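You operate a simulated robot arm through the tools that you are given. There is no shell and no other tool. Be economical: measure what you need, move in short steps, check, and stop when the job is done.

You run a simulated robot arm. Do the job below in one go: nothing can be reset, and whatever is moved stays where it is left.

## Task
Crimp lead four with its die, prove it at its chart load, and stand it in the good tray.
Fine: it stands ready in the crimp press; one stroke of each lever. Set down upright: what you pick out.

The check looks at the end state, three seconds after you hand in, the way a careful person would. Anything else that was tipped, shoved, dropped, spilled or broken makes it a failure.

## Robot
A 6-joint arm with a two-finger parallel gripper, fixed in place. Base frame: the origin is at the foot of the arm, x ahead of it, y to its left, z up; the work surface is at about z = 0.85. Readings come in m, degrees, newtons and seconds.
With the tool pointing down near the work surface it reaches from about 0.18 to 0.76 m from the base axis. Its first joint turns from -166.0 to 166.0 degrees. Payload 3.91 kg.
The TCP is the grasp point between the finger pads, 0.03 m short of the fingertips. In the tool frame z runs along the fingers and y along their closing line. Largest opening 0.11 m; finger width 0.02, thickness 0.01; the body of the gripper, 0.048 by 0.112 m, starts 0.055 m behind the TCP.
Orientation is that of the tool frame in the base frame, as a unit quaternion [w, x, y, z]. With the fingers straight down and closing along the base's y, the tool's x points along the base's -x, its y along +y and its z along -z.

## Interface
- The arm moves only by the tool servo_tool. Its arguments are lists of equal length, an entry for each row: "delta_pos": the shift along the tool's x, y, z in m, a list of three; "angular": the turn, a rotation vector about the tool's x, y, z in degrees, a list of three; "claw": the opening, from 0 (shut) to 1 (fully open). In form: {"delta_pos": [[dx, dy, dz], ...], "angular": [[wx, wy, wz], ...], "claw": [claw, ...]}. A call has 1 to 10 rows; each row is the pose to reach, as a shift and turn from the pose commanded when the call began, along the tool's axes at that moment. Rows are played at 5 a second. More than 0.05 m and 8.6 degrees between two rows, or a gripper value outside its range, and nothing of the call is played. Where a pose cannot be reached the arm comes as near as it can. A force on the tool above 90 N (or 10 N above the force at the start of the call, whichever is more), or a blocked arm, ends the call early, and 0.2 s more pass. The fingers move at their own pace (about 0.045 m/s each) and stop on an object; they squeeze with about 42 N. The grip force told is the motor's: it shows also when the fingers shut on nothing. Time passes only in rows, and 0.2 s behind the last, so rows that repeat a pose let the fingers close. The reply holds the time, the measured pose of the TCP, the force on the tool along the base axes, the opening and the grip force, in the units named above and with some noise, with the torque about the TCP (base axes, N m) and any sound that the robot's microphone picked up.
- Cameras (640 x 400 px; columns grow to the right, rows downward): "scene" is fixed at [0.3993, -0.4998, 1.4313]; the picture's right is [1.00, -0.06, 0.00], its down [-0.02, -0.36, -0.93] and it looks along [0.05, 0.93, -0.36] (base axes); focal length 340 px, centre (320, 200). "wrist" rides on the gripper at [0.071, 0.022, -0.107] in the tool frame; the picture's right is [-0.29, 0.96, 0.00], its down [-0.76, -0.23, -0.61] and it looks along [-0.58, -0.18, 0.79] (tool axes); focal length 243 px, centre (320, 200). There is no depth. A picture from a camera that has moved, and an enlarged one, comes with that camera's place and axes in the base frame and with its lens.
- capture(camera): a new picture of that camera. The clock stands still meanwhile.
- move_column(by): slides the trunk up (or, below 0, down) by that many m; the arm rides with it, the base frame stays. It gives what a move gives, with no picture.
- zoom(camera, box): a new picture of the part [left, top, right, bottom] of that camera's present view, enlarged. The clock stands still meanwhile.
- sign_off(): hands the job in; it is judged then, once.

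Work in short steps. Places have to be worked out from the pictures, the camera data and where the tool is seen: move nearer, look again, correct. Check each grasp and each placing, and mend what went wrong. You have 120 turns and 64 pictures in all, those below and enlarged ones among them. Open the gripper and draw the arm clear of the work before you hand the job in, unless the task says otherwise; then end with one line.

The tools are called after "Request:" by a JSON object that holds its "op" and its "data". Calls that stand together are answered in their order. servo_tool: Moves the arm, as the interface text tells. Its arguments: {"type":"object","properties":{"delta_pos":{"type":"array"},"angular":{"type":"array"},"claw":{"type":"array"}},"required":["delta_pos","angular","claw"]} The other tools are called the same way: move_column (by) slides the trunk up or down; capture (camera) takes a picture; zoom (camera, box) takes an enlarged picture of a part of a camera's view; sign_off () hands the job in.

At the start:

```text
time_s: 0.0
tool_pos: [0.2487, 0.2968, 1.2687]
ee_rot: [0.0, 0.0, 1.0, 0.0]
ft_force: [-1.1, 0.4, -0.3]
moment: [0.02, -0.02, -0.01]
opening: 0.1099
gripper_force: 0.0
trunk travel left (down, up): [-0.525, 0.065]
```

scene: 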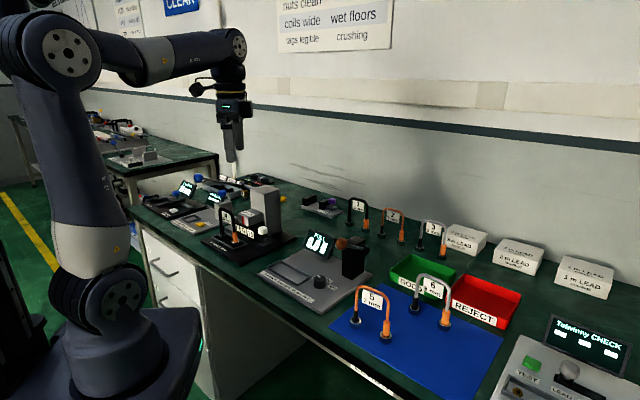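
wrist: 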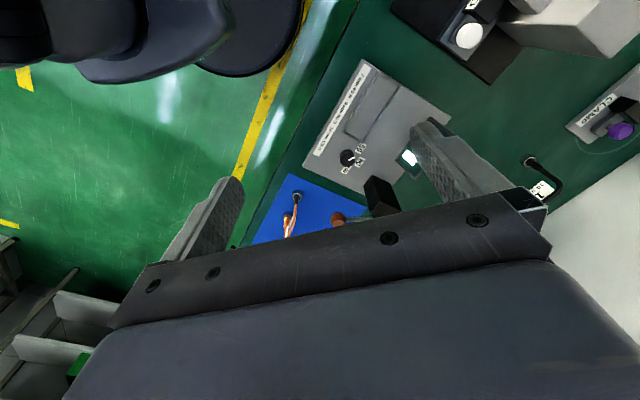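

The scene shows a crimp press at left, a pull tester in the middle, trays at right. I'll zoom in to read the labels and chart.

Request:
{"op": "zoom", "data": {"camera": "scene", "box": [190, 170, 350, 270]}}

Request:
{"op": "zoom", "data": {"camera": "scene", "box": [250, 210, 410, 310]}}

Request:
{"op": "zoom", "data": {"camera": "scene", "box": [80, 0, 400, 100]}}

Request:
{"op": "zoom", "data": {"camera": "scene", "box": [320, 180, 560, 340]}}

```text
4.00 times, centred on (270, 220) of scene
camera zoom: at [0.3993, -0.4998, 1.4313], right [1.0, -0.06, 0.0], down [-0.02, -0.36, -0.93], along [0.05, 0.93, -0.36], focal length 1360 px, centre (520, 120)
```

zoom: 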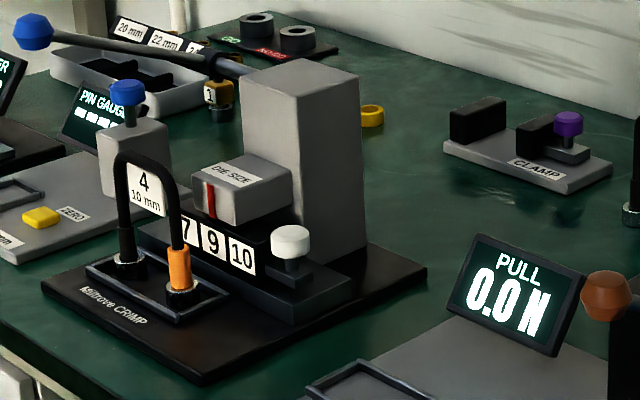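

```text
4.00 times, centred on (330, 260) of scene
camera zoom: at [0.3993, -0.4998, 1.4313], right [1.0, -0.06, 0.0], down [-0.02, -0.36, -0.93], along [0.05, 0.93, -0.36], focal length 1360 px, centre (280, -40)
```

zoom: 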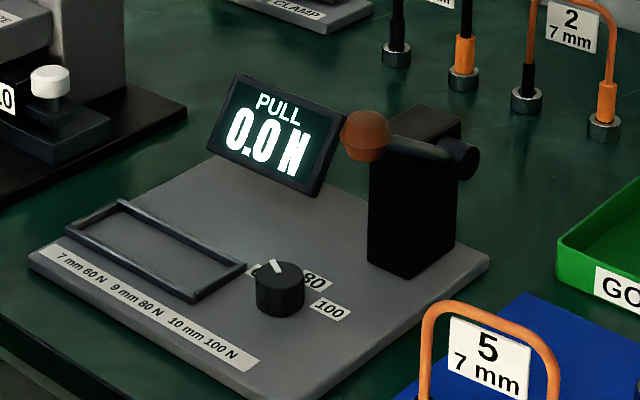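

```text
2.00 times, centred on (240, 50) of scene
camera zoom: at [0.3993, -0.4998, 1.4313], right [1.0, -0.06, 0.0], down [-0.02, -0.36, -0.93], along [0.05, 0.93, -0.36], focal length 680 px, centre (480, 500)
```

zoom: 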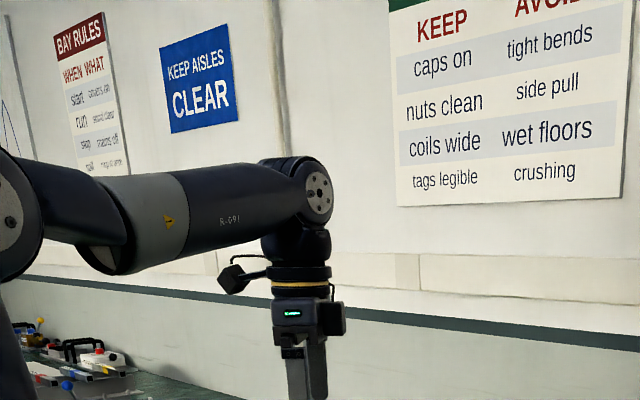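

```text
2.50 times, centred on (440, 260) of scene
camera zoom: at [0.3993, -0.4998, 1.4313], right [1.0, -0.06, 0.0], down [-0.02, -0.36, -0.93], along [0.05, 0.93, -0.36], focal length 850 px, centre (20, 50)
```

zoom: 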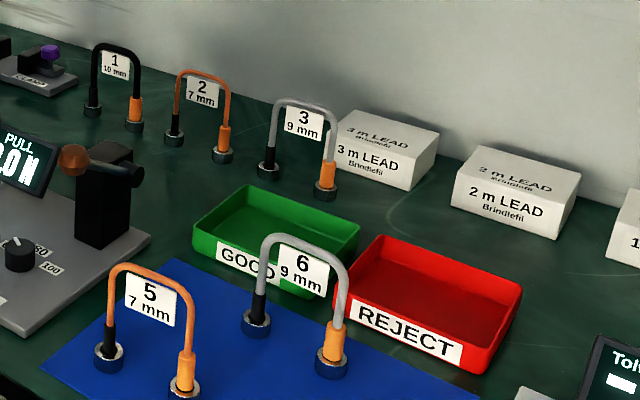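

Lead 4 is 10 mm: die 10, and 100 N on the tester chart. I judge the press at about (0.15, 0.56), so I'll turn the wrist camera toward +y, short of it, to look closer.

Request:
{"op": "servo_tool", "data": {"delta_pos": [[0.015, 0.003, 0], [0.03, 0.006, 0], [0.045, 0.01, 0], [0.06, 0.013, 0], [0.075, 0.016, 0], [0.09, 0.02, 0], [0.105, 0.023, 0], [0.12, 0.026, 0], [0.135, 0.03, 0], [0.15, 0.033, 0]], "angular": [[0, 0, -8.5], [0, 0, -17], [0, 0, -25.5], [0, 0, -34], [0, 0, -42.5], [0, 0, -51], [0, 0, -59.5], [0, 0, -68], [0, 0, -76.5], [0, 0, -85]], "claw": [1, 1, 1, 1, 1, 1, 1, 1, 1, 1]}}

Request:
{"op": "capture", "data": {"camera": "wrist"}}

```text
time_s: 2.2
tool_pos: [0.0985, 0.3296, 1.2696]
ee_rot: [0.0, -0.676, 0.737, 0.0]
ft_force: [0.2, -0.9, -0.5]
moment: [-0.01, -0.02, 0.0]
opening: 0.1098
gripper_force: 0.1
trunk travel left (down, up): [-0.525, 0.065]
```

```text
57 pictures are left
camera wrist: at [0.0707, 0.262, 1.3768], right [-0.93, 0.37, 0.0], down [0.29, 0.74, 0.61], along [0.23, 0.56, -0.79], focal length 243 px, centre (320, 200)
```

wrist: 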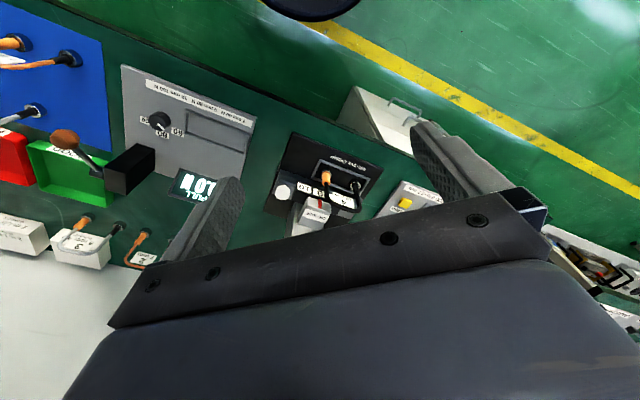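

The press and tester are both in view (image upside down). I'll enlarge both.

Request:
{"op": "zoom", "data": {"camera": "wrist", "box": [250, 120, 410, 240]}}

Request:
{"op": "zoom", "data": {"camera": "wrist", "box": [0, 50, 270, 220]}}

```text
3.33 times, centred on (330, 180) of wrist
camera zoom: at [0.0707, 0.262, 1.3768], right [-0.93, 0.37, 0.0], down [0.29, 0.74, 0.61], along [0.23, 0.56, -0.79], focal length 809 px, centre (287, 267)
```

zoom: 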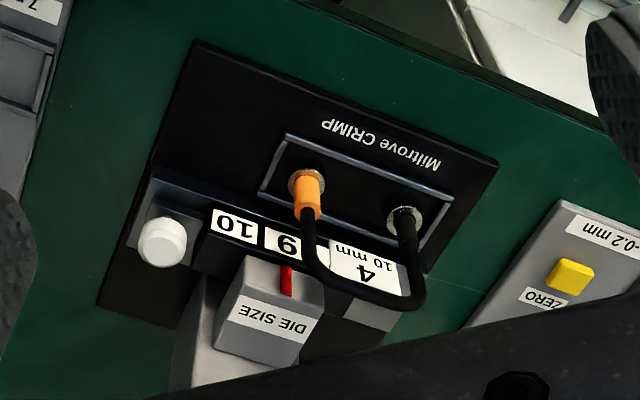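

```text
2.35 times, centred on (135, 135) of wrist
camera zoom: at [0.0707, 0.262, 1.3768], right [-0.93, 0.37, 0.0], down [0.29, 0.74, 0.61], along [0.23, 0.56, -0.79], focal length 571 px, centre (755, 353)
```

zoom: 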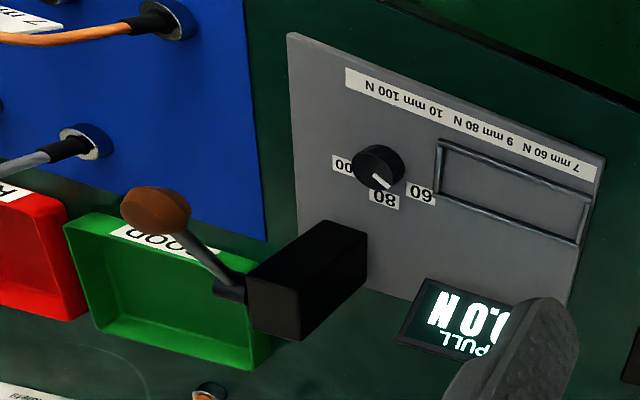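

Readings: 9 is under the red mark now; the white knob (≈(0.264, 0.517, 0.94)) must shift ~0.039 m toward the lead's black-foot end to bring 10 under it. I'll move with fingers closed to the far side of the knob, high, turned along the slide axis, and look.

Request:
{"op": "servo_tool", "data": {"delta_pos": [[-0.0239, -0.0249, 0.0243], [-0.0478, -0.0498, 0.0486], [-0.0717, -0.0747, 0.0729], [-0.0956, -0.0996, 0.0972], [-0.1195, -0.1245, 0.1215], [-0.1434, -0.1494, 0.1458], [-0.167, -0.1746, 0.17], [-0.167, -0.1746, 0.17]], "angular": [[0, 0, 6], [0, 0, 12], [0, 0, 18], [0, 0, 24], [0, 0, 30], [0, 0, 36], [0, 0, 42], [0, 0, 42]], "claw": [0, 0, 0, 0, 0, 0, 0, 0]}}

Request:
{"op": "capture", "data": {"camera": "wrist"}}

Request:
{"op": "capture", "data": {"camera": "scene"}}

```text
time_s: 4.0
tool_pos: [0.2862, 0.4806, 1.0996]
ee_rot: [0.0, -0.366, 0.93, 0.0]
ft_force: [0.3, -0.3, -1.0]
moment: [0.02, 0.0, 0.0]
opening: 0.0003
gripper_force: 37.4
trunk travel left (down, up): [-0.525, 0.065]
```

```text
54 pictures are left
camera wrist: at [0.2189, 0.4484, 1.2061], right [-0.44, 0.9, 0.0], down [0.71, 0.35, 0.61], along [0.55, 0.27, -0.79], focal length 243 px, centre (320, 200)
```

wrist: 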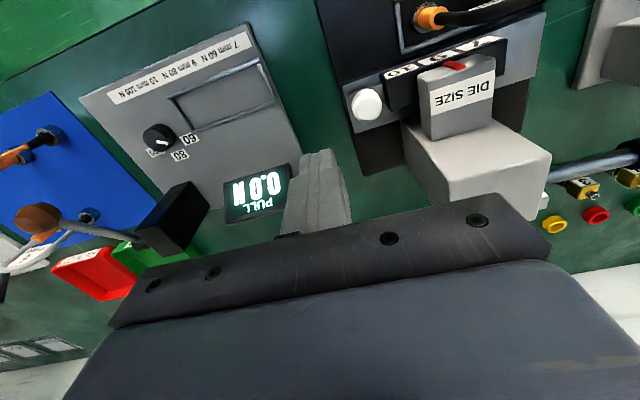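

```text
53 pictures are left
```

scene: 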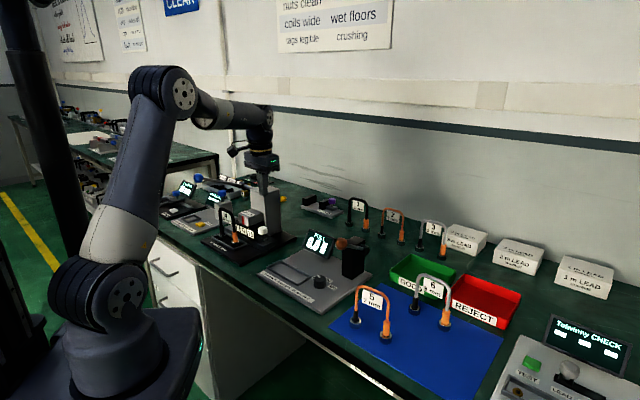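

I need the knob/head/column clearances in detail.

Request:
{"op": "zoom", "data": {"camera": "wrist", "box": [310, 0, 570, 240]}}

Request:
{"op": "zoom", "data": {"camera": "scene", "box": [190, 150, 310, 260]}}

```text
1.67 times, centred on (440, 120) of wrist
camera zoom: at [0.2189, 0.4484, 1.2061], right [-0.44, 0.9, 0.0], down [0.71, 0.35, 0.61], along [0.55, 0.27, -0.79], focal length 404 px, centre (120, 333)
```

zoom: 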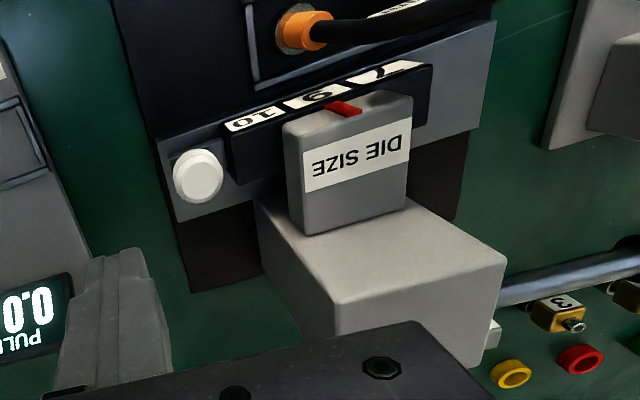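

```text
3.64 times, centred on (250, 205) of scene
camera zoom: at [0.3993, -0.4998, 1.4313], right [1.0, -0.06, 0.0], down [-0.02, -0.36, -0.93], along [0.05, 0.93, -0.36], focal length 1236 px, centre (574, 182)
```

zoom: 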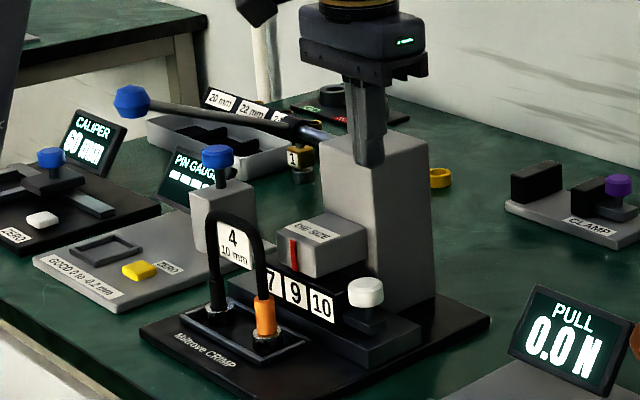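

Column front face sits at n≈0.59, head top ≈0.987, so with the tool along the slide axis there's clearance. I lower closed fingertips beside the knob's outer side.

Request:
{"op": "servo_tool", "data": {"delta_pos": [[-0.0127, 0.0088, 0.04], [-0.0127, 0.0088, 0.08], [-0.0127, 0.0088, 0.12], [-0.0127, 0.0088, 0.1466]], "angular": [[0, 0, 0], [0, 0, 0], [0, 0, 0], [0, 0, 0]], "claw": [0, 0, 0, 0]}}

Request:
{"op": "capture", "data": {"camera": "wrist"}}

Request:
{"op": "zoom", "data": {"camera": "scene", "box": [190, 150, 310, 260]}}

```text
time_s: 5.0
tool_pos: [0.2894, 0.4961, 0.9523]
ee_rot: [0.001, -0.366, 0.931, 0.0]
ft_force: [0.8, 0.4, -0.5]
moment: [0.0, -0.01, 0.01]
opening: 0.0001
gripper_force: 37.4
trunk travel left (down, up): [-0.525, 0.065]
```

```text
50 pictures are left
camera wrist: at [0.223, 0.4627, 1.0595], right [-0.44, 0.9, 0.0], down [0.71, 0.35, 0.61], along [0.55, 0.27, -0.79], focal length 243 px, centre (320, 200)
```

wrist: 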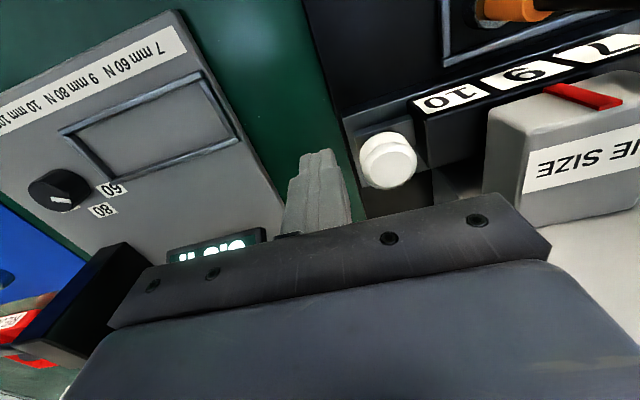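

```text
3.64 times, centred on (250, 205) of scene
camera zoom: at [0.3993, -0.4998, 1.4313], right [1.0, -0.06, 0.0], down [-0.02, -0.36, -0.93], along [0.05, 0.93, -0.36], focal length 1236 px, centre (574, 182)
```

zoom: 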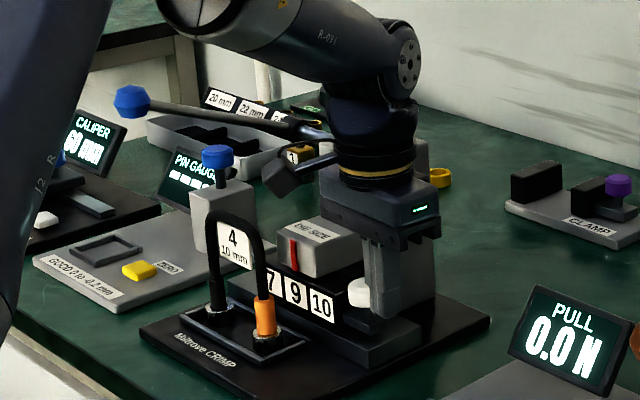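

Fingers are level with the knob on its outer side. I push along the slide by 0.035 m first and look.

Request:
{"op": "servo_tool", "data": {"delta_pos": [[0, 0.01, 0], [0, 0.018, 0], [0, 0.024, 0], [0, 0.03, 0], [0, 0.035, 0]], "angular": [[0, 0, 0], [0, 0, 0], [0, 0, 0], [0, 0, 0], [0, 0, 0]], "claw": [0, 0, 0, 0, 0]}}

Request:
{"op": "capture", "data": {"camera": "wrist"}}

```text
time_s: 6.2
tool_pos: [0.2656, 0.5219, 0.9523]
ee_rot: [-0.001, -0.366, 0.931, 0.0]
ft_force: [-0.5, -1.0, -0.8]
moment: [-0.04, -0.03, -0.02]
opening: 0.0
gripper_force: 37.7
trunk travel left (down, up): [-0.525, 0.065]
```

```text
48 pictures are left
camera wrist: at [0.1993, 0.4902, 1.0592], right [-0.44, 0.9, 0.0], down [0.71, 0.35, 0.61], along [0.55, 0.27, -0.79], focal length 243 px, centre (320, 200)
```

wrist: 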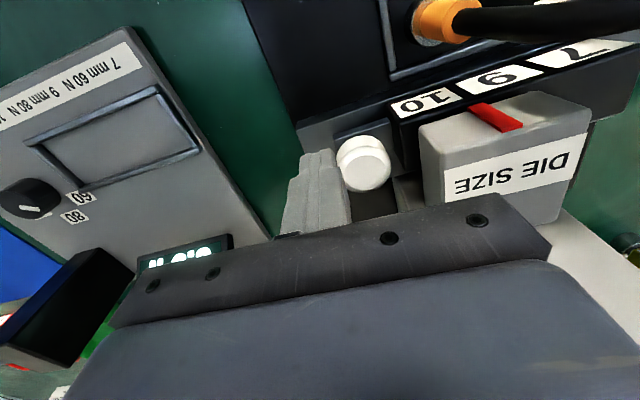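

It slides with the knob; the mark is between 9 and 10. Push a further 0.014 m.

Request:
{"op": "servo_tool", "data": {"delta_pos": [[0, 0.005, 0], [0, 0.01, 0], [0, 0.014, 0]], "angular": [[0, 0, 0], [0, 0, 0], [0, 0, 0]], "claw": [0, 0, 0]}}

Request:
{"op": "capture", "data": {"camera": "wrist"}}

```text
time_s: 7.0
tool_pos: [0.256, 0.5345, 0.953]
ee_rot: [0.0, -0.366, 0.931, 0.0]
ft_force: [-1.0, -1.0, 1.1]
moment: [0.0, 0.01, -0.03]
opening: 0.0
gripper_force: 37.9
trunk travel left (down, up): [-0.525, 0.065]
```

```text
47 pictures are left
camera wrist: at [0.1901, 0.5016, 1.0599], right [-0.44, 0.9, 0.0], down [0.71, 0.35, 0.61], along [0.55, 0.27, -0.79], focal length 243 px, centre (320, 200)
```

wrist: 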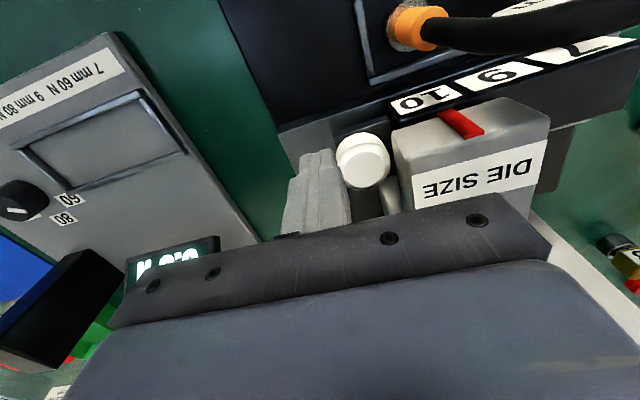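

Close to 10 now; about 2 mm more. Push on gently by 2 mm and compare.

Request:
{"op": "servo_tool", "data": {"delta_pos": [[0, 0.001, 0], [0, 0.002, 0], [0, 0.002, 0]], "angular": [[0, 0, 0], [0, 0, 0], [0, 0, 0]], "claw": [0, 0, 0]}}

Request:
{"op": "zoom", "data": {"camera": "wrist", "box": [320, 40, 600, 215]}}

Request:
{"op": "zoom", "data": {"camera": "scene", "box": [210, 190, 290, 250]}}

```text
time_s: 7.8
tool_pos: [0.2557, 0.5351, 0.9536]
ee_rot: [0.0, -0.366, 0.93, 0.001]
ft_force: [0.5, 0.0, -0.2]
moment: [-0.02, 0.0, 0.02]
opening: 0.0
gripper_force: 38.1
trunk travel left (down, up): [-0.525, 0.065]
```

```text
2.29 times, centred on (460, 128) of wrist
camera zoom: at [0.1891, 0.5029, 1.0602], right [-0.44, 0.9, 0.0], down [0.71, 0.35, 0.61], along [0.55, 0.27, -0.79], focal length 555 px, centre (0, 366)
```

zoom: 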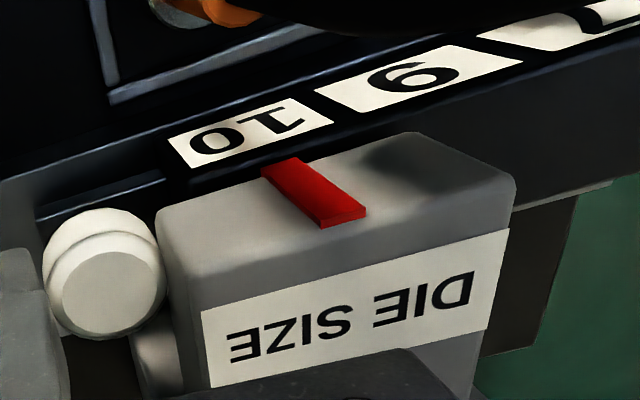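

```text
6.67 times, centred on (250, 220) of scene
camera zoom: at [0.3993, -0.4998, 1.4313], right [1.0, -0.06, 0.0], down [-0.02, -0.36, -0.93], along [0.05, 0.93, -0.36], focal length 2266 px, centre (787, 67)
```

zoom: 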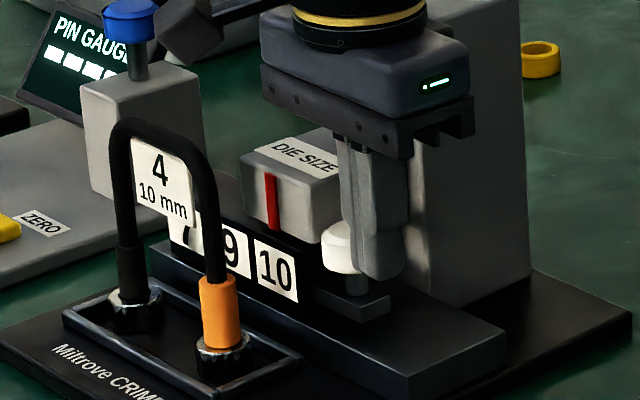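

Scene view shows the red mark over 10, same relative offset as it had over 9 before. I back off, rise and look at the press lever from above.

Request:
{"op": "servo_tool", "data": {"delta_pos": [[0, -0.02, 0], [0, -0.02, -0.049], [0, -0.02, -0.098], [0, -0.02, -0.147], [0.0254, -0.001, -0.1853], [0.0508, 0.018, -0.2236], [0.0762, 0.037, -0.2619], [0.1016, 0.056, -0.3002], [0.127, 0.075, -0.3385], [0.1524, 0.0942, -0.377]], "angular": [[0, 0, 0], [0, 0, 0], [0, 0, 0], [0, 0, -6], [0, 0, -12], [0, 0, -18], [0, 0, -24], [0, 0, -30], [0, 0, -36], [0, 0, -42]], "claw": [0, 0, 0, 0, 0, 0, 0, 0, 0, 0]}}

Request:
{"op": "capture", "data": {"camera": "wrist"}}

Request:
{"op": "zoom", "data": {"camera": "scene", "box": [180, 160, 300, 235]}}

```text
time_s: 10.0
tool_pos: [0.0778, 0.4895, 1.319]
ee_rot: [0.002, -0.677, 0.736, 0.002]
ft_force: [0.1, -0.5, 0.1]
moment: [0.01, 0.02, 0.0]
opening: 0.0
gripper_force: 37.8
out of reach, approached as far as the arm can: row 10
trunk travel left (down, up): [-0.525, 0.065]
```

```text
44 pictures are left
camera wrist: at [0.0503, 0.4204, 1.4255], right [-0.93, 0.37, 0.0], down [0.29, 0.73, 0.61], along [0.23, 0.57, -0.79], focal length 243 px, centre (320, 200)
```

wrist: 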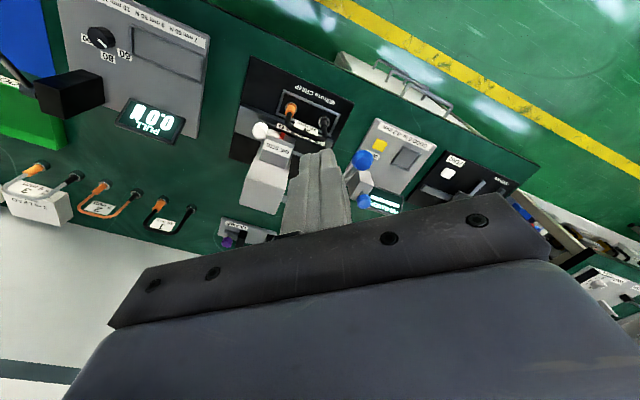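

```text
5.33 times, centred on (240, 198) of scene
camera zoom: at [0.3993, -0.4998, 1.4313], right [1.0, -0.06, 0.0], down [-0.02, -0.36, -0.93], along [0.05, 0.93, -0.36], focal length 1813 px, centre (747, 213)
```

zoom: 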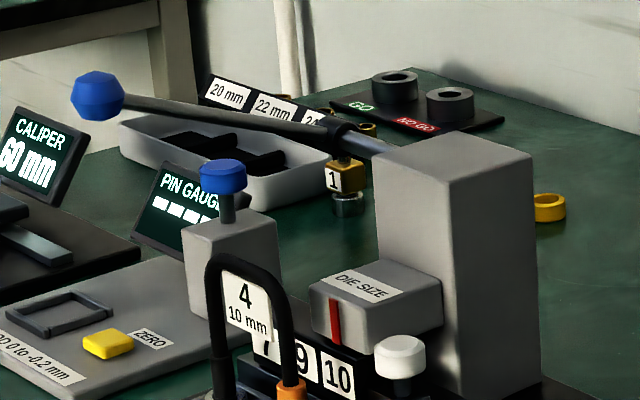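

Two blue knobs show near (360,170); zoom to tell lever ball from pin-gauge knob.

Request:
{"op": "zoom", "data": {"camera": "wrist", "box": [220, 90, 460, 240]}}

```text
2.67 times, centred on (340, 165) of wrist
camera zoom: at [0.0503, 0.4204, 1.4255], right [-0.93, 0.37, 0.0], down [0.29, 0.73, 0.61], along [0.23, 0.57, -0.79], focal length 647 px, centre (267, 293)
```

zoom: 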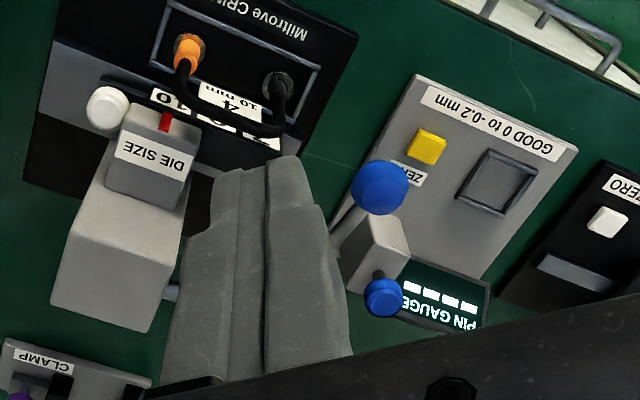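

Lever: pivot beside the column, ball about (0.057, 0.59, ~1.11), rod pointing to the operator side. I hover above the ball with the tool aligned to the press axes and check again.

Request:
{"op": "servo_tool", "data": {"delta_pos": [[-0.0186, 0.0056, 0.024], [-0.0372, 0.0113, 0.048], [-0.0557, 0.0169, 0.072], [-0.0743, 0.0226, 0.096], [-0.0929, 0.0282, 0.12]], "angular": [[0, 0, 8.4], [0, 0, 16.8], [0, 0, 25.2], [0, 0, 33.6], [0, 0, 42]], "claw": [0, 0, 0, 0, 0]}}

Request:
{"op": "capture", "data": {"camera": "wrist"}}

Request:
{"op": "zoom", "data": {"camera": "scene", "box": [150, 140, 310, 240]}}

```text
time_s: 11.2
tool_pos: [0.0587, 0.5874, 1.1974]
ee_rot: [-0.001, -0.365, 0.931, -0.001]
ft_force: [0.0, 0.1, 0.0]
moment: [-0.02, -0.01, 0.0]
opening: 0.0
gripper_force: 37.6
trunk travel left (down, up): [-0.525, 0.065]
```

```text
41 pictures are left
camera wrist: at [-0.0084, 0.5556, 1.3037], right [-0.44, 0.9, 0.0], down [0.71, 0.35, 0.61], along [0.55, 0.27, -0.79], focal length 243 px, centre (320, 200)
```

wrist: 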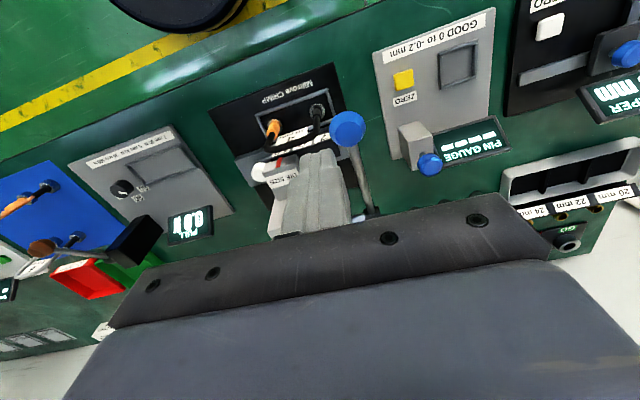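

```text
4.00 times, centred on (230, 190) of scene
camera zoom: at [0.3993, -0.4998, 1.4313], right [1.0, -0.06, 0.0], down [-0.02, -0.36, -0.93], along [0.05, 0.93, -0.36], focal length 1360 px, centre (680, 240)
```

zoom: 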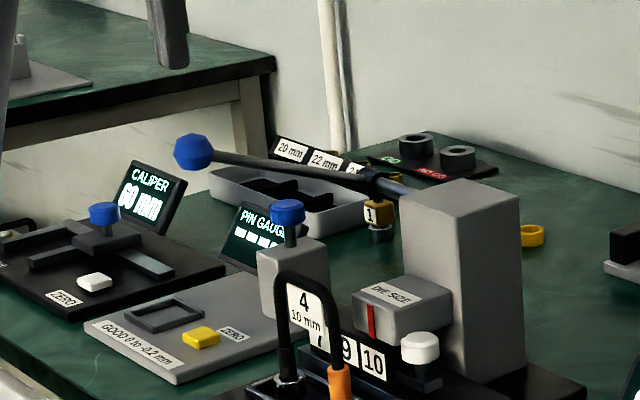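

Triangulated: ball (0.051, 0.609, 1.10), hub (0.174, 0.725, 1.027), lever radius ≈0.184 in one vertical plane. I set fingertips on the ball and start the stroke following the arc.

Request:
{"op": "servo_tool", "data": {"delta_pos": [[-0.008, 0.0217, 0.02], [-0.008, 0.0217, 0.045], [-0.004, 0.0217, 0.062], [0, 0.0217, 0.0778], [0.003, 0.0217, 0.094], [0.0058, 0.0217, 0.1094]], "angular": [[0, 0, 0], [0, 0, 0], [0, 0, 0], [0, 0, 0], [0, 0, 0], [0, 0, 0]], "claw": [0, 0, 0, 0, 0, 0]}}

Request:
{"op": "zoom", "data": {"camera": "scene", "box": [150, 140, 310, 240]}}

Request:
{"op": "capture", "data": {"camera": "wrist"}}

```text
time_s: 12.6
tool_pos: [0.0408, 0.5991, 1.0873]
ee_rot: [0.001, -0.367, 0.93, 0.001]
ft_force: [-2.9, -1.6, 6.0]
moment: [-0.02, 0.01, 0.0]
opening: 0.0002
gripper_force: 37.7
trunk travel left (down, up): [-0.525, 0.065]
```

```text
4.00 times, centred on (230, 190) of scene
camera zoom: at [0.3993, -0.4998, 1.4313], right [1.0, -0.06, 0.0], down [-0.02, -0.36, -0.93], along [0.05, 0.93, -0.36], focal length 1360 px, centre (680, 240)
```

zoom: 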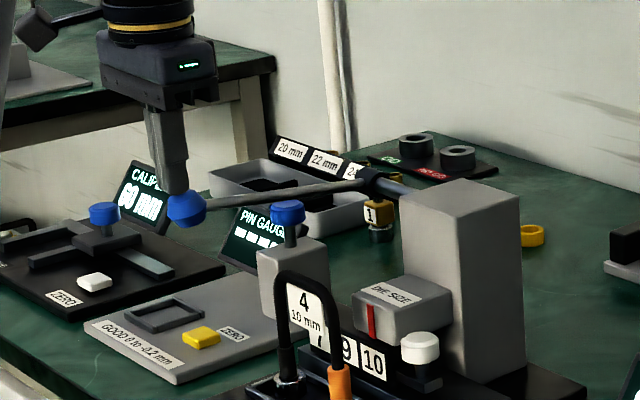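

```text
38 pictures are left
camera wrist: at [-0.0256, 0.5655, 1.1951], right [-0.44, 0.9, 0.0], down [0.71, 0.35, 0.61], along [0.55, 0.27, -0.79], focal length 243 px, centre (320, 200)
```

wrist: 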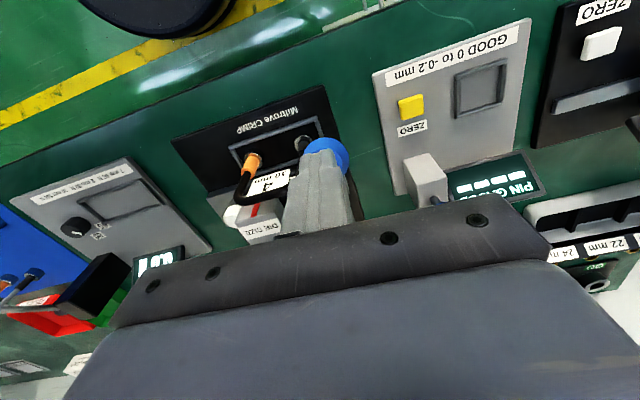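

Ball follows with ~6 N. Continue along the arc.

Request:
{"op": "servo_tool", "data": {"delta_pos": [[0, 0.001, 0.016], [0.0007, 0.001, 0.031], [-0.0014, 0.001, 0.047], [-0.0049, 0.001, 0.063], [-0.0096, 0.001, 0.078]], "angular": [[0, 0, 0], [0, 0, 0], [0, 0, 0], [0, 0, 0], [0, 0, 0]], "claw": [0, 0, 0, 0, 0]}}

Request:
{"op": "zoom", "data": {"camera": "scene", "box": [150, 140, 310, 240]}}

```text
time_s: 13.8
tool_pos: [0.0462, 0.6041, 1.0103]
ee_rot: [0.001, -0.368, 0.93, 0.003]
ft_force: [-7.2, -5.2, 20.3]
moment: [0.03, 0.12, -0.01]
opening: 0.0
gripper_force: 37.4
trunk travel left (down, up): [-0.525, 0.065]
```

```text
4.00 times, centred on (230, 190) of scene
camera zoom: at [0.3993, -0.4998, 1.4313], right [1.0, -0.06, 0.0], down [-0.02, -0.36, -0.93], along [0.05, 0.93, -0.36], focal length 1360 px, centre (680, 240)
```

zoom: 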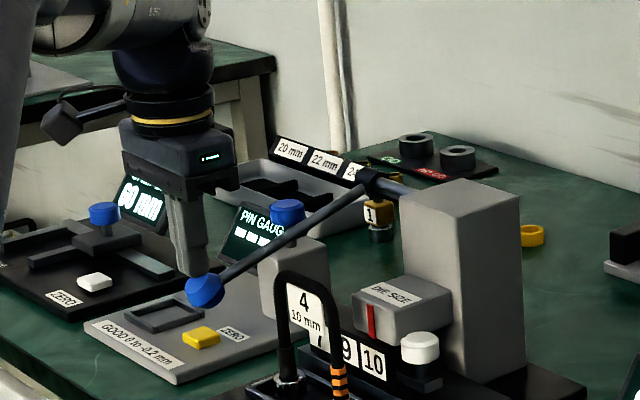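

The ferrule now shows crimp bands. I'll press just to the lever's stop to finish this same stroke.

Request:
{"op": "servo_tool", "data": {"delta_pos": [[-0.003, 0, 0.008], [-0.0065, 0, 0.016], [-0.01, 0, 0.022]], "angular": [[0, 0, 0], [0, 0, 0], [0, 0, 0]], "claw": [0, 0, 0]}}

Request:
{"op": "zoom", "data": {"camera": "scene", "box": [170, 160, 290, 250]}}

```text
time_s: 14.4
tool_pos: [0.0481, 0.6088, 1.0114]
ee_rot: [0.003, -0.367, 0.93, 0.013]
ft_force: [-5.6, -11.8, 37.6]
moment: [-0.36, 0.06, -0.03]
opening: 0.0
gripper_force: 37.8
trunk travel left (down, up): [-0.525, 0.065]
stopped in row 3: the force on the tool passed its limit at 97 N (the readings are from after the stop); the commanded pose is now the measured one
```

```text
4.44 times, centred on (230, 205) of scene
camera zoom: at [0.3993, -0.4998, 1.4313], right [1.0, -0.06, 0.0], down [-0.02, -0.36, -0.93], along [0.05, 0.93, -0.36], focal length 1511 px, centre (720, 178)
```

zoom: 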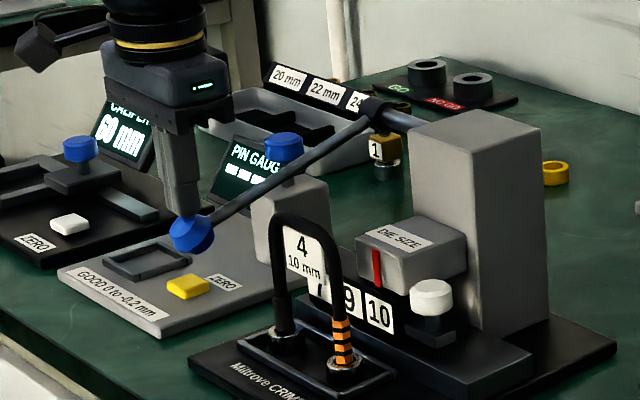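

Lever hit its stop (97 N) and the ferrule is crimped. I ease off upward along the arc and straighten the small tilt.

Request:
{"op": "servo_tool", "data": {"delta_pos": [[0.006, 0, -0.03], [0.012, 0, -0.07], [0.005, 0, -0.11], [-0.01, 0, -0.15], [-0.01, 0, -0.19]], "angular": [[0.6, 0.4, 0], [1.26, 0.87, 0], [1.26, 0.87, 0], [1.26, 0.87, 0], [1.26, 0.87, 0]], "claw": [0, 0, 0, 0, 0]}}

Request:
{"op": "zoom", "data": {"camera": "scene", "box": [150, 130, 310, 250]}}

```text
time_s: 15.6
tool_pos: [0.0559, 0.6142, 1.1946]
ee_rot: [-0.003, -0.368, 0.93, -0.007]
ft_force: [0.1, 0.2, 0.1]
moment: [-0.03, 0.0, 0.0]
opening: 0.0001
gripper_force: 38.1
trunk travel left (down, up): [-0.525, 0.065]
```

```text
3.33 times, centred on (230, 190) of scene
camera zoom: at [0.3993, -0.4998, 1.4313], right [1.0, -0.06, 0.0], down [-0.02, -0.36, -0.93], along [0.05, 0.93, -0.36], focal length 1133 px, centre (620, 233)
```

zoom: 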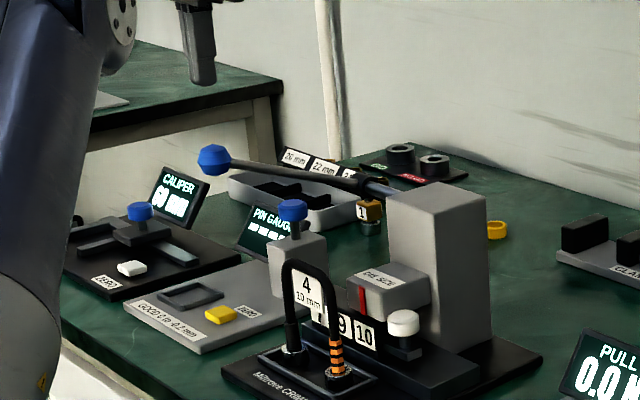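

Lever sprung back; press is done. Now swing over the lead with fingers opening across the arch plane (yaw ≈133°), keeping high.

Request:
{"op": "servo_tool", "data": {"delta_pos": [[-0.0038, -0.0086, -0.005], [-0.0077, -0.0173, -0.005], [-0.0115, -0.0259, -0.005], [-0.0154, -0.0346, -0.005], [-0.0192, -0.0432, -0.005], [-0.023, -0.0518, -0.005], [-0.0269, -0.0605, -0.005], [-0.0307, -0.0691, -0.005], [-0.0346, -0.0778, -0.005], [-0.0384, -0.0864, -0.005]], "angular": [[0, -0.1, -8.5], [0, -0.2, -17], [0, -0.3, -25.5], [0, -0.4, -34], [0, -0.5, -42.5], [0, -0.6, -51], [0, -0.7, -59.5], [0, -0.8, -68], [0, -0.87, -76.5], [-0.04, -0.96, -85]], "claw": [0.5, 0.5, 0.5, 0.5, 0.5, 0.5, 0.5, 0.5, 0.5, 0.5]}}

Request:
{"op": "capture", "data": {"camera": "wrist"}}

```text
time_s: 17.8
tool_pos: [0.1441, 0.5789, 1.2017]
ee_rot: [-0.002, 0.9, -0.437, -0.001]
ft_force: [0.2, -0.3, -0.5]
moment: [0.0, 0.04, 0.01]
opening: 0.055
gripper_force: 0.1
trunk travel left (down, up): [-0.525, 0.065]
```

```text
34 pictures are left
camera wrist: at [0.1721, 0.5096, 1.3075], right [-0.93, -0.36, 0.0], down [-0.29, 0.74, 0.61], along [-0.22, 0.57, -0.79], focal length 243 px, centre (320, 200)
```

wrist: 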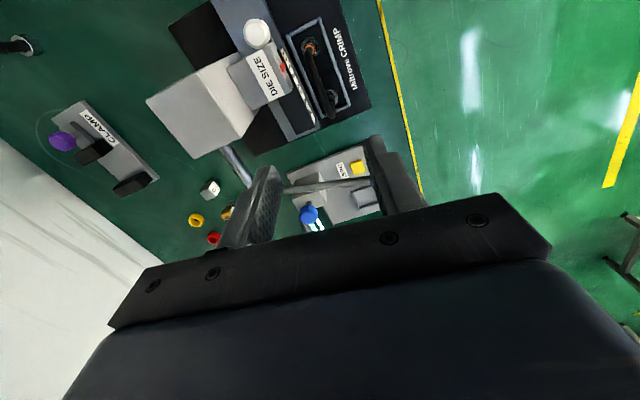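

Request:
{"op": "zoom", "data": {"camera": "wrist", "box": [240, 0, 400, 140]}}

```text
2.86 times, centred on (320, 70) of wrist
camera zoom: at [0.1721, 0.5096, 1.3075], right [-0.93, -0.36, 0.0], down [-0.29, 0.74, 0.61], along [-0.22, 0.57, -0.79], focal length 693 px, centre (320, 571)
```

zoom: 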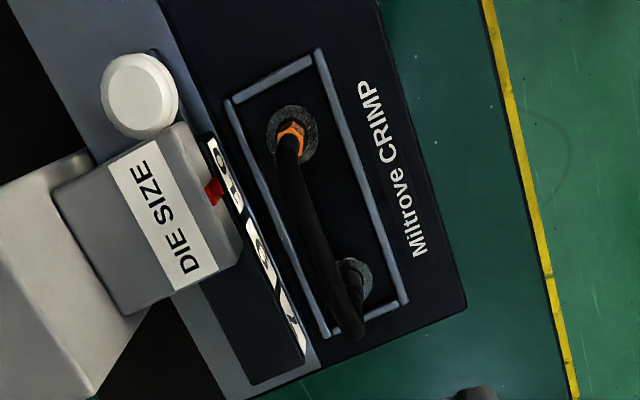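

Arch midpoint ≈(0.146, 0.577), axis at −44°, head front 0.03 behind it. I turn the last 8°, narrow the opening to 0.036, and descend to just above.

Request:
{"op": "servo_tool", "data": {"delta_pos": [[-0.0014, 0.0002, 0.035], [-0.0014, 0.0002, 0.07], [-0.0014, 0.0002, 0.105], [-0.0014, 0.0002, 0.14], [-0.0014, 0.0002, 0.14]], "angular": [[0, 0, -3.9], [0, 0, -7.8], [0, 0, -7.8], [0, 0, -7.8], [0, 0, -7.8]], "claw": [0.33, 0.33, 0.33, 0.33, 0.33]}}

Request:
{"op": "capture", "data": {"camera": "wrist"}}

```text
time_s: 19.0
tool_pos: [0.1433, 0.5813, 1.0584]
ee_rot: [-0.002, 0.927, -0.376, -0.001]
ft_force: [0.5, 0.3, -0.3]
moment: [-0.01, 0.04, -0.03]
opening: 0.0364
gripper_force: 0.1
trunk travel left (down, up): [-0.525, 0.065]
```

```text
32 pictures are left
camera wrist: at [0.1808, 0.5156, 1.1653], right [-0.87, -0.48, 0.0], down [-0.39, 0.69, 0.61], along [-0.29, 0.53, -0.79], focal length 243 px, centre (320, 200)
```

wrist: 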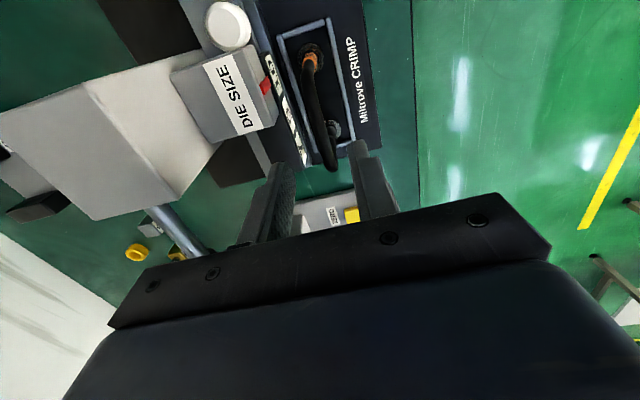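

Fingers straddle the arch. Descend to grip height.

Request:
{"op": "servo_tool", "data": {"delta_pos": [[0, 0, 0.03], [0, 0, 0.055], [0, 0, 0.0755], [0, 0, 0.0755]], "angular": [[0, 0, 0], [0, 0, 0], [0, 0, 0], [0, 0, 0]], "claw": [0.33, 0.33, 0.33, 0.33]}}

Request:
{"op": "zoom", "data": {"camera": "scene", "box": [180, 170, 300, 260]}}

Request:
{"op": "capture", "data": {"camera": "wrist"}}

```text
time_s: 20.0
tool_pos: [0.143, 0.579, 0.9829]
ee_rot: [0.0, 0.927, -0.376, 0.0]
ft_force: [0.7, 0.6, 0.9]
moment: [-0.01, 0.0, 0.0]
opening: 0.0361
gripper_force: 0.0
trunk travel left (down, up): [-0.525, 0.065]
```

```text
4.44 times, centred on (240, 215) of scene
camera zoom: at [0.3993, -0.4998, 1.4313], right [1.0, -0.06, 0.0], down [-0.02, -0.36, -0.93], along [0.05, 0.93, -0.36], focal length 1511 px, centre (676, 133)
```

zoom: 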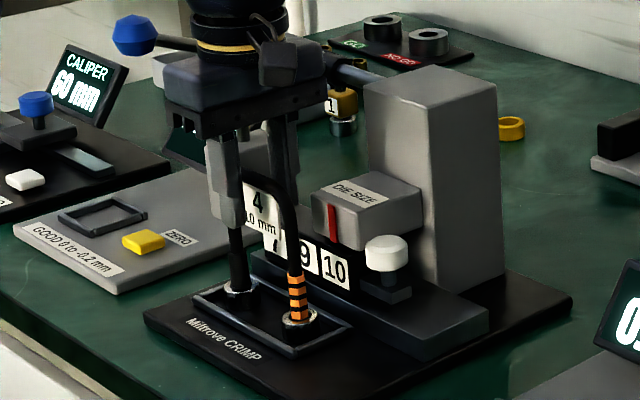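

```text
30 pictures are left
camera wrist: at [0.1799, 0.5148, 1.0885], right [-0.87, -0.48, 0.0], down [-0.39, 0.69, 0.61], along [-0.29, 0.53, -0.79], focal length 243 px, centre (320, 200)
```

wrist: 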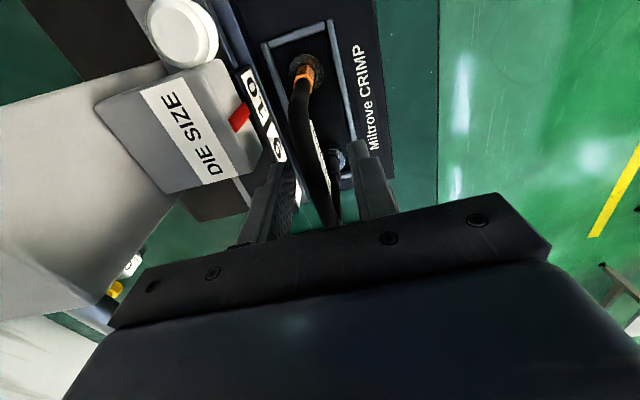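

Arch is between the fingers, slightly off toward the black foot; shift 5 mm toward centre and close.

Request:
{"op": "servo_tool", "data": {"delta_pos": [[0.005, 0, 0], [0.005, 0, 0], [0.005, 0, 0], [0.005, 0, 0]], "angular": [[0, 0, 0], [0, 0, 0], [0, 0, 0], [0, 0, 0]], "claw": [0.33, 0, 0, 0]}}

```text
time_s: 21.0
tool_pos: [0.1472, 0.5767, 0.9829]
ee_rot: [-0.002, 0.927, -0.376, -0.001]
ft_force: [-0.4, 0.4, 1.0]
moment: [0.08, 0.07, -0.04]
opening: 0.0101
gripper_force: 41.9
trunk travel left (down, up): [-0.525, 0.065]
```

Gripped (10 mm). Lift straight up 0.12 and check.

Request:
{"op": "servo_tool", "data": {"delta_pos": [[0, 0, -0.015], [0, 0, -0.04], [0, 0, -0.08], [0, 0, -0.12], [0, 0, -0.15]], "angular": [[0, 0, 0], [0, 0, 0], [0, 0, 0], [0, 0, 0], [0, 0, 0]], "claw": [0, 0, 0, 0, 0]}}

Request:
{"op": "capture", "data": {"camera": "scene"}}

Request:
{"op": "zoom", "data": {"camera": "scene", "box": [170, 140, 380, 310]}}

```text
time_s: 22.2
tool_pos: [0.1445, 0.5778, 1.1339]
ee_rot: [-0.001, 0.927, -0.376, 0.0]
ft_force: [0.2, -0.9, -0.6]
moment: [0.0, -0.02, -0.02]
opening: 0.0098
gripper_force: 41.4
trunk travel left (down, up): [-0.525, 0.065]
```

```text
29 pictures are left
```

scene: 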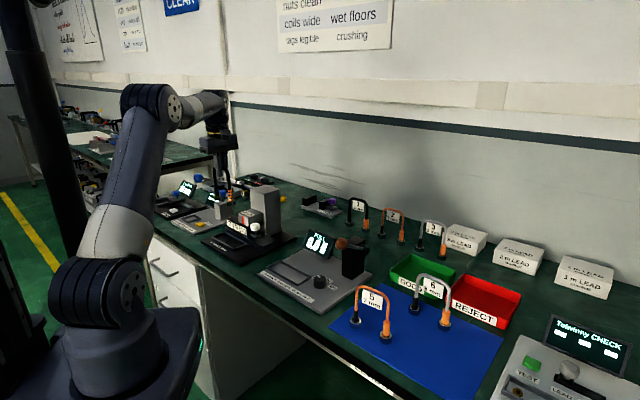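

```text
2.35 times, centred on (275, 225) of scene
camera zoom: at [0.3993, -0.4998, 1.4313], right [1.0, -0.06, 0.0], down [-0.02, -0.36, -0.93], along [0.05, 0.93, -0.36], focal length 800 px, centre (426, 141)
```

zoom: 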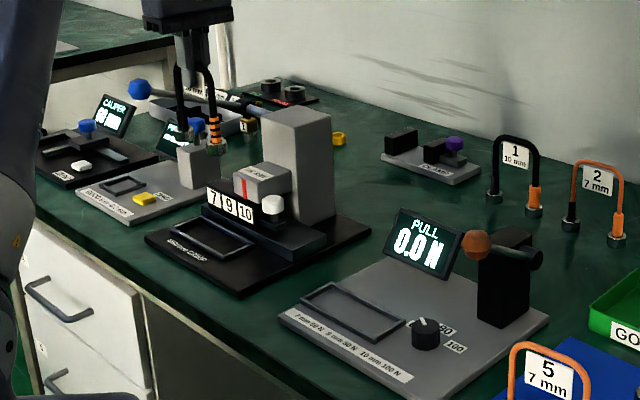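

Lead 4 is held upright. The tester nest centre triangulates to ≈(0.354, 0.364) with the same −46° axis, so I translate without turning.

Request:
{"op": "servo_tool", "data": {"delta_pos": [[0.04, 0.001, 0], [0.08, 0.002, 0], [0.12, 0.003, 0], [0.16, 0.004, 0], [0.2, 0.0055, 0], [0.24, 0.007, 0], [0.275, 0.008, 0], [0.2996, 0.0085, 0]], "angular": [[0, 0, 0], [0, 0, 0], [0, 0, 0], [0, 0, 0], [0, 0, 0], [0, 0, 0], [0, 0, 0], [0, 0, 0]], "claw": [0, 0, 0, 0, 0, 0, 0, 0]}}

Request:
{"op": "capture", "data": {"camera": "wrist"}}

Request:
{"op": "zoom", "data": {"camera": "scene", "box": [240, 160, 400, 320]}}

```text
time_s: 24.0
tool_pos: [0.3591, 0.3613, 1.1302]
ee_rot: [-0.001, 0.927, -0.376, 0.0]
ft_force: [0.5, -0.7, -1.6]
moment: [0.01, -0.01, 0.01]
opening: 0.0096
gripper_force: 42.0
trunk travel left (down, up): [-0.525, 0.065]
```

```text
27 pictures are left
camera wrist: at [0.3943, 0.2971, 1.2375], right [-0.87, -0.49, 0.0], down [-0.39, 0.69, 0.61], along [-0.29, 0.53, -0.79], focal length 243 px, centre (320, 200)
```

wrist: 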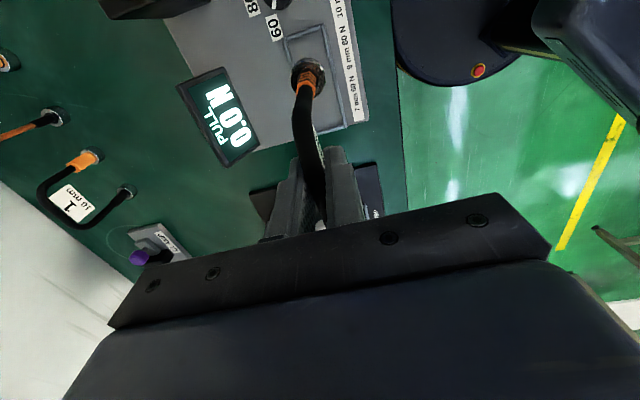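

```text
2.50 times, centred on (320, 240) of scene
camera zoom: at [0.3993, -0.4998, 1.4313], right [1.0, -0.06, 0.0], down [-0.02, -0.36, -0.93], along [0.05, 0.93, -0.36], focal length 850 px, centre (320, 100)
```

zoom: 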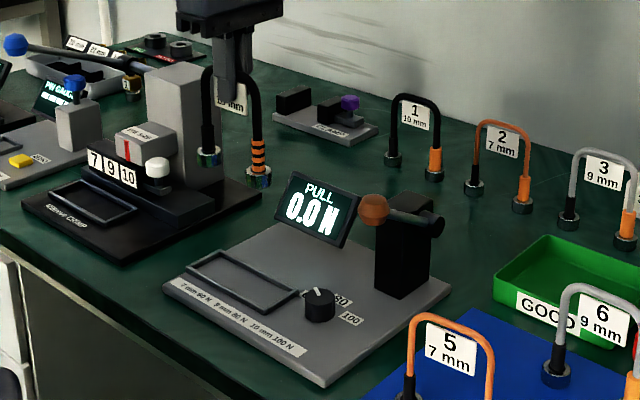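

Request:
{"op": "zoom", "data": {"camera": "wrist", "box": [230, 0, 390, 150]}}

```text
2.67 times, centred on (310, 75) of wrist
camera zoom: at [0.3943, 0.2971, 1.2375], right [-0.87, -0.49, 0.0], down [-0.39, 0.69, 0.61], along [-0.29, 0.53, -0.79], focal length 647 px, centre (347, 533)
```

zoom: 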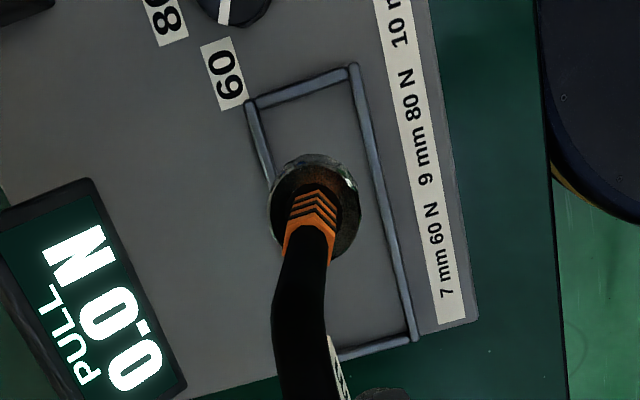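

Nest centre refined to ≈(0.358, 0.367). I shift ~4 mm and lower to about 3 cm above the floor, then recheck.

Request:
{"op": "servo_tool", "data": {"delta_pos": [[0, -0.0042, 0.03], [0, -0.0042, 0.06], [0, -0.0042, 0.09], [0, -0.0042, 0.113]], "angular": [[0, 0, 0], [0, 0, 0], [0, 0, 0], [0, 0, 0]], "claw": [0, 0, 0, 0]}}

Request:
{"op": "zoom", "data": {"camera": "wrist", "box": [230, 0, 390, 150]}}

Request:
{"op": "zoom", "data": {"camera": "scene", "box": [250, 210, 370, 300]}}

```text
time_s: 25.0
tool_pos: [0.3573, 0.3656, 1.0198]
ee_rot: [-0.001, 0.927, -0.375, 0.0]
ft_force: [0.5, 0.2, -1.7]
moment: [0.03, -0.01, 0.0]
opening: 0.0097
gripper_force: 42.1
trunk travel left (down, up): [-0.525, 0.065]
```

```text
2.67 times, centred on (310, 75) of wrist
camera zoom: at [0.394, 0.3013, 1.1269], right [-0.87, -0.48, 0.0], down [-0.39, 0.69, 0.61], along [-0.29, 0.53, -0.79], focal length 647 px, centre (347, 533)
```

zoom: 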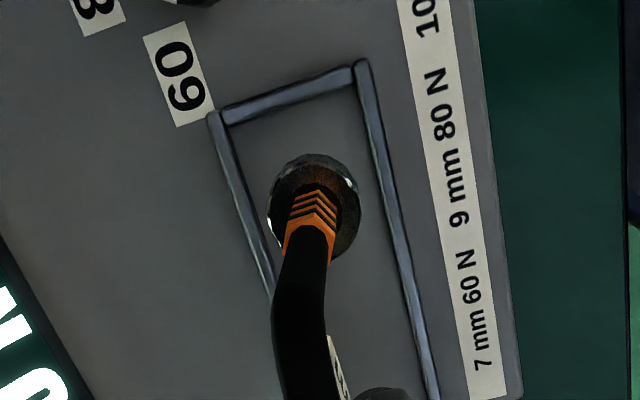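

```text
4.44 times, centred on (310, 255) of scene
camera zoom: at [0.3993, -0.4998, 1.4313], right [1.0, -0.06, 0.0], down [-0.02, -0.36, -0.93], along [0.05, 0.93, -0.36], focal length 1511 px, centre (364, -44)
```

zoom: 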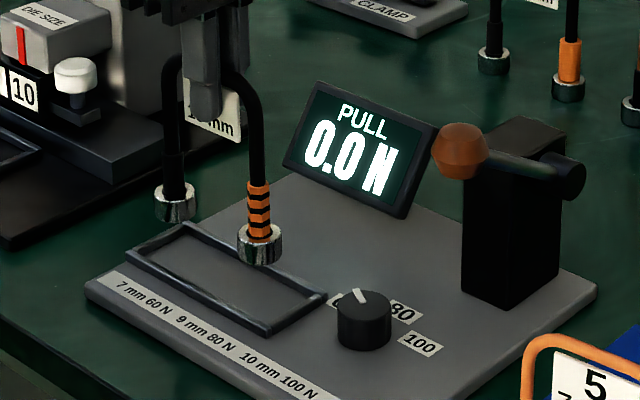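

Foot projects inside the nest with ~1 cm slack each side, 3 mm off centre. Correct and lower in small steps until contact.

Request:
{"op": "servo_tool", "data": {"delta_pos": [[0.003, -0.003, 0.01], [0.003, -0.003, 0.02], [0.003, -0.003, 0.026], [0.003, -0.003, 0.03]], "angular": [[0, 0, 0], [0, 0, 0], [0, 0, 0], [0, 0, 0]], "claw": [0, 0, 0, 0]}}

Request:
{"op": "zoom", "data": {"camera": "scene", "box": [250, 210, 370, 300]}}

```text
time_s: 26.0
tool_pos: [0.3635, 0.3648, 0.9908]
ee_rot: [-0.001, 0.927, -0.376, 0.0]
ft_force: [-0.7, 0.4, -1.8]
moment: [-0.01, -0.02, 0.02]
opening: 0.0099
gripper_force: 42.0
trunk travel left (down, up): [-0.525, 0.065]
```

```text
4.44 times, centred on (310, 255) of scene
camera zoom: at [0.3993, -0.4998, 1.4313], right [1.0, -0.06, 0.0], down [-0.02, -0.36, -0.93], along [0.05, 0.93, -0.36], focal length 1511 px, centre (364, -44)
```

zoom: 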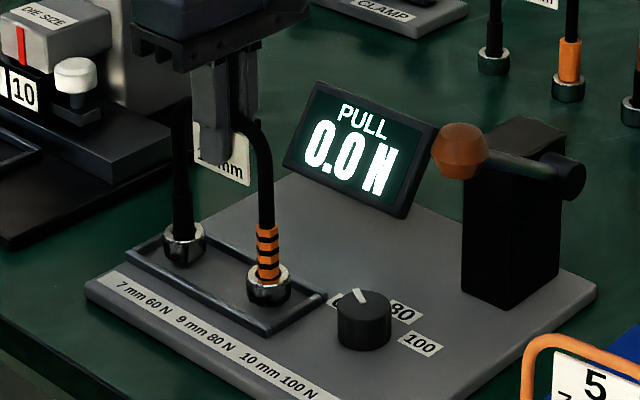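

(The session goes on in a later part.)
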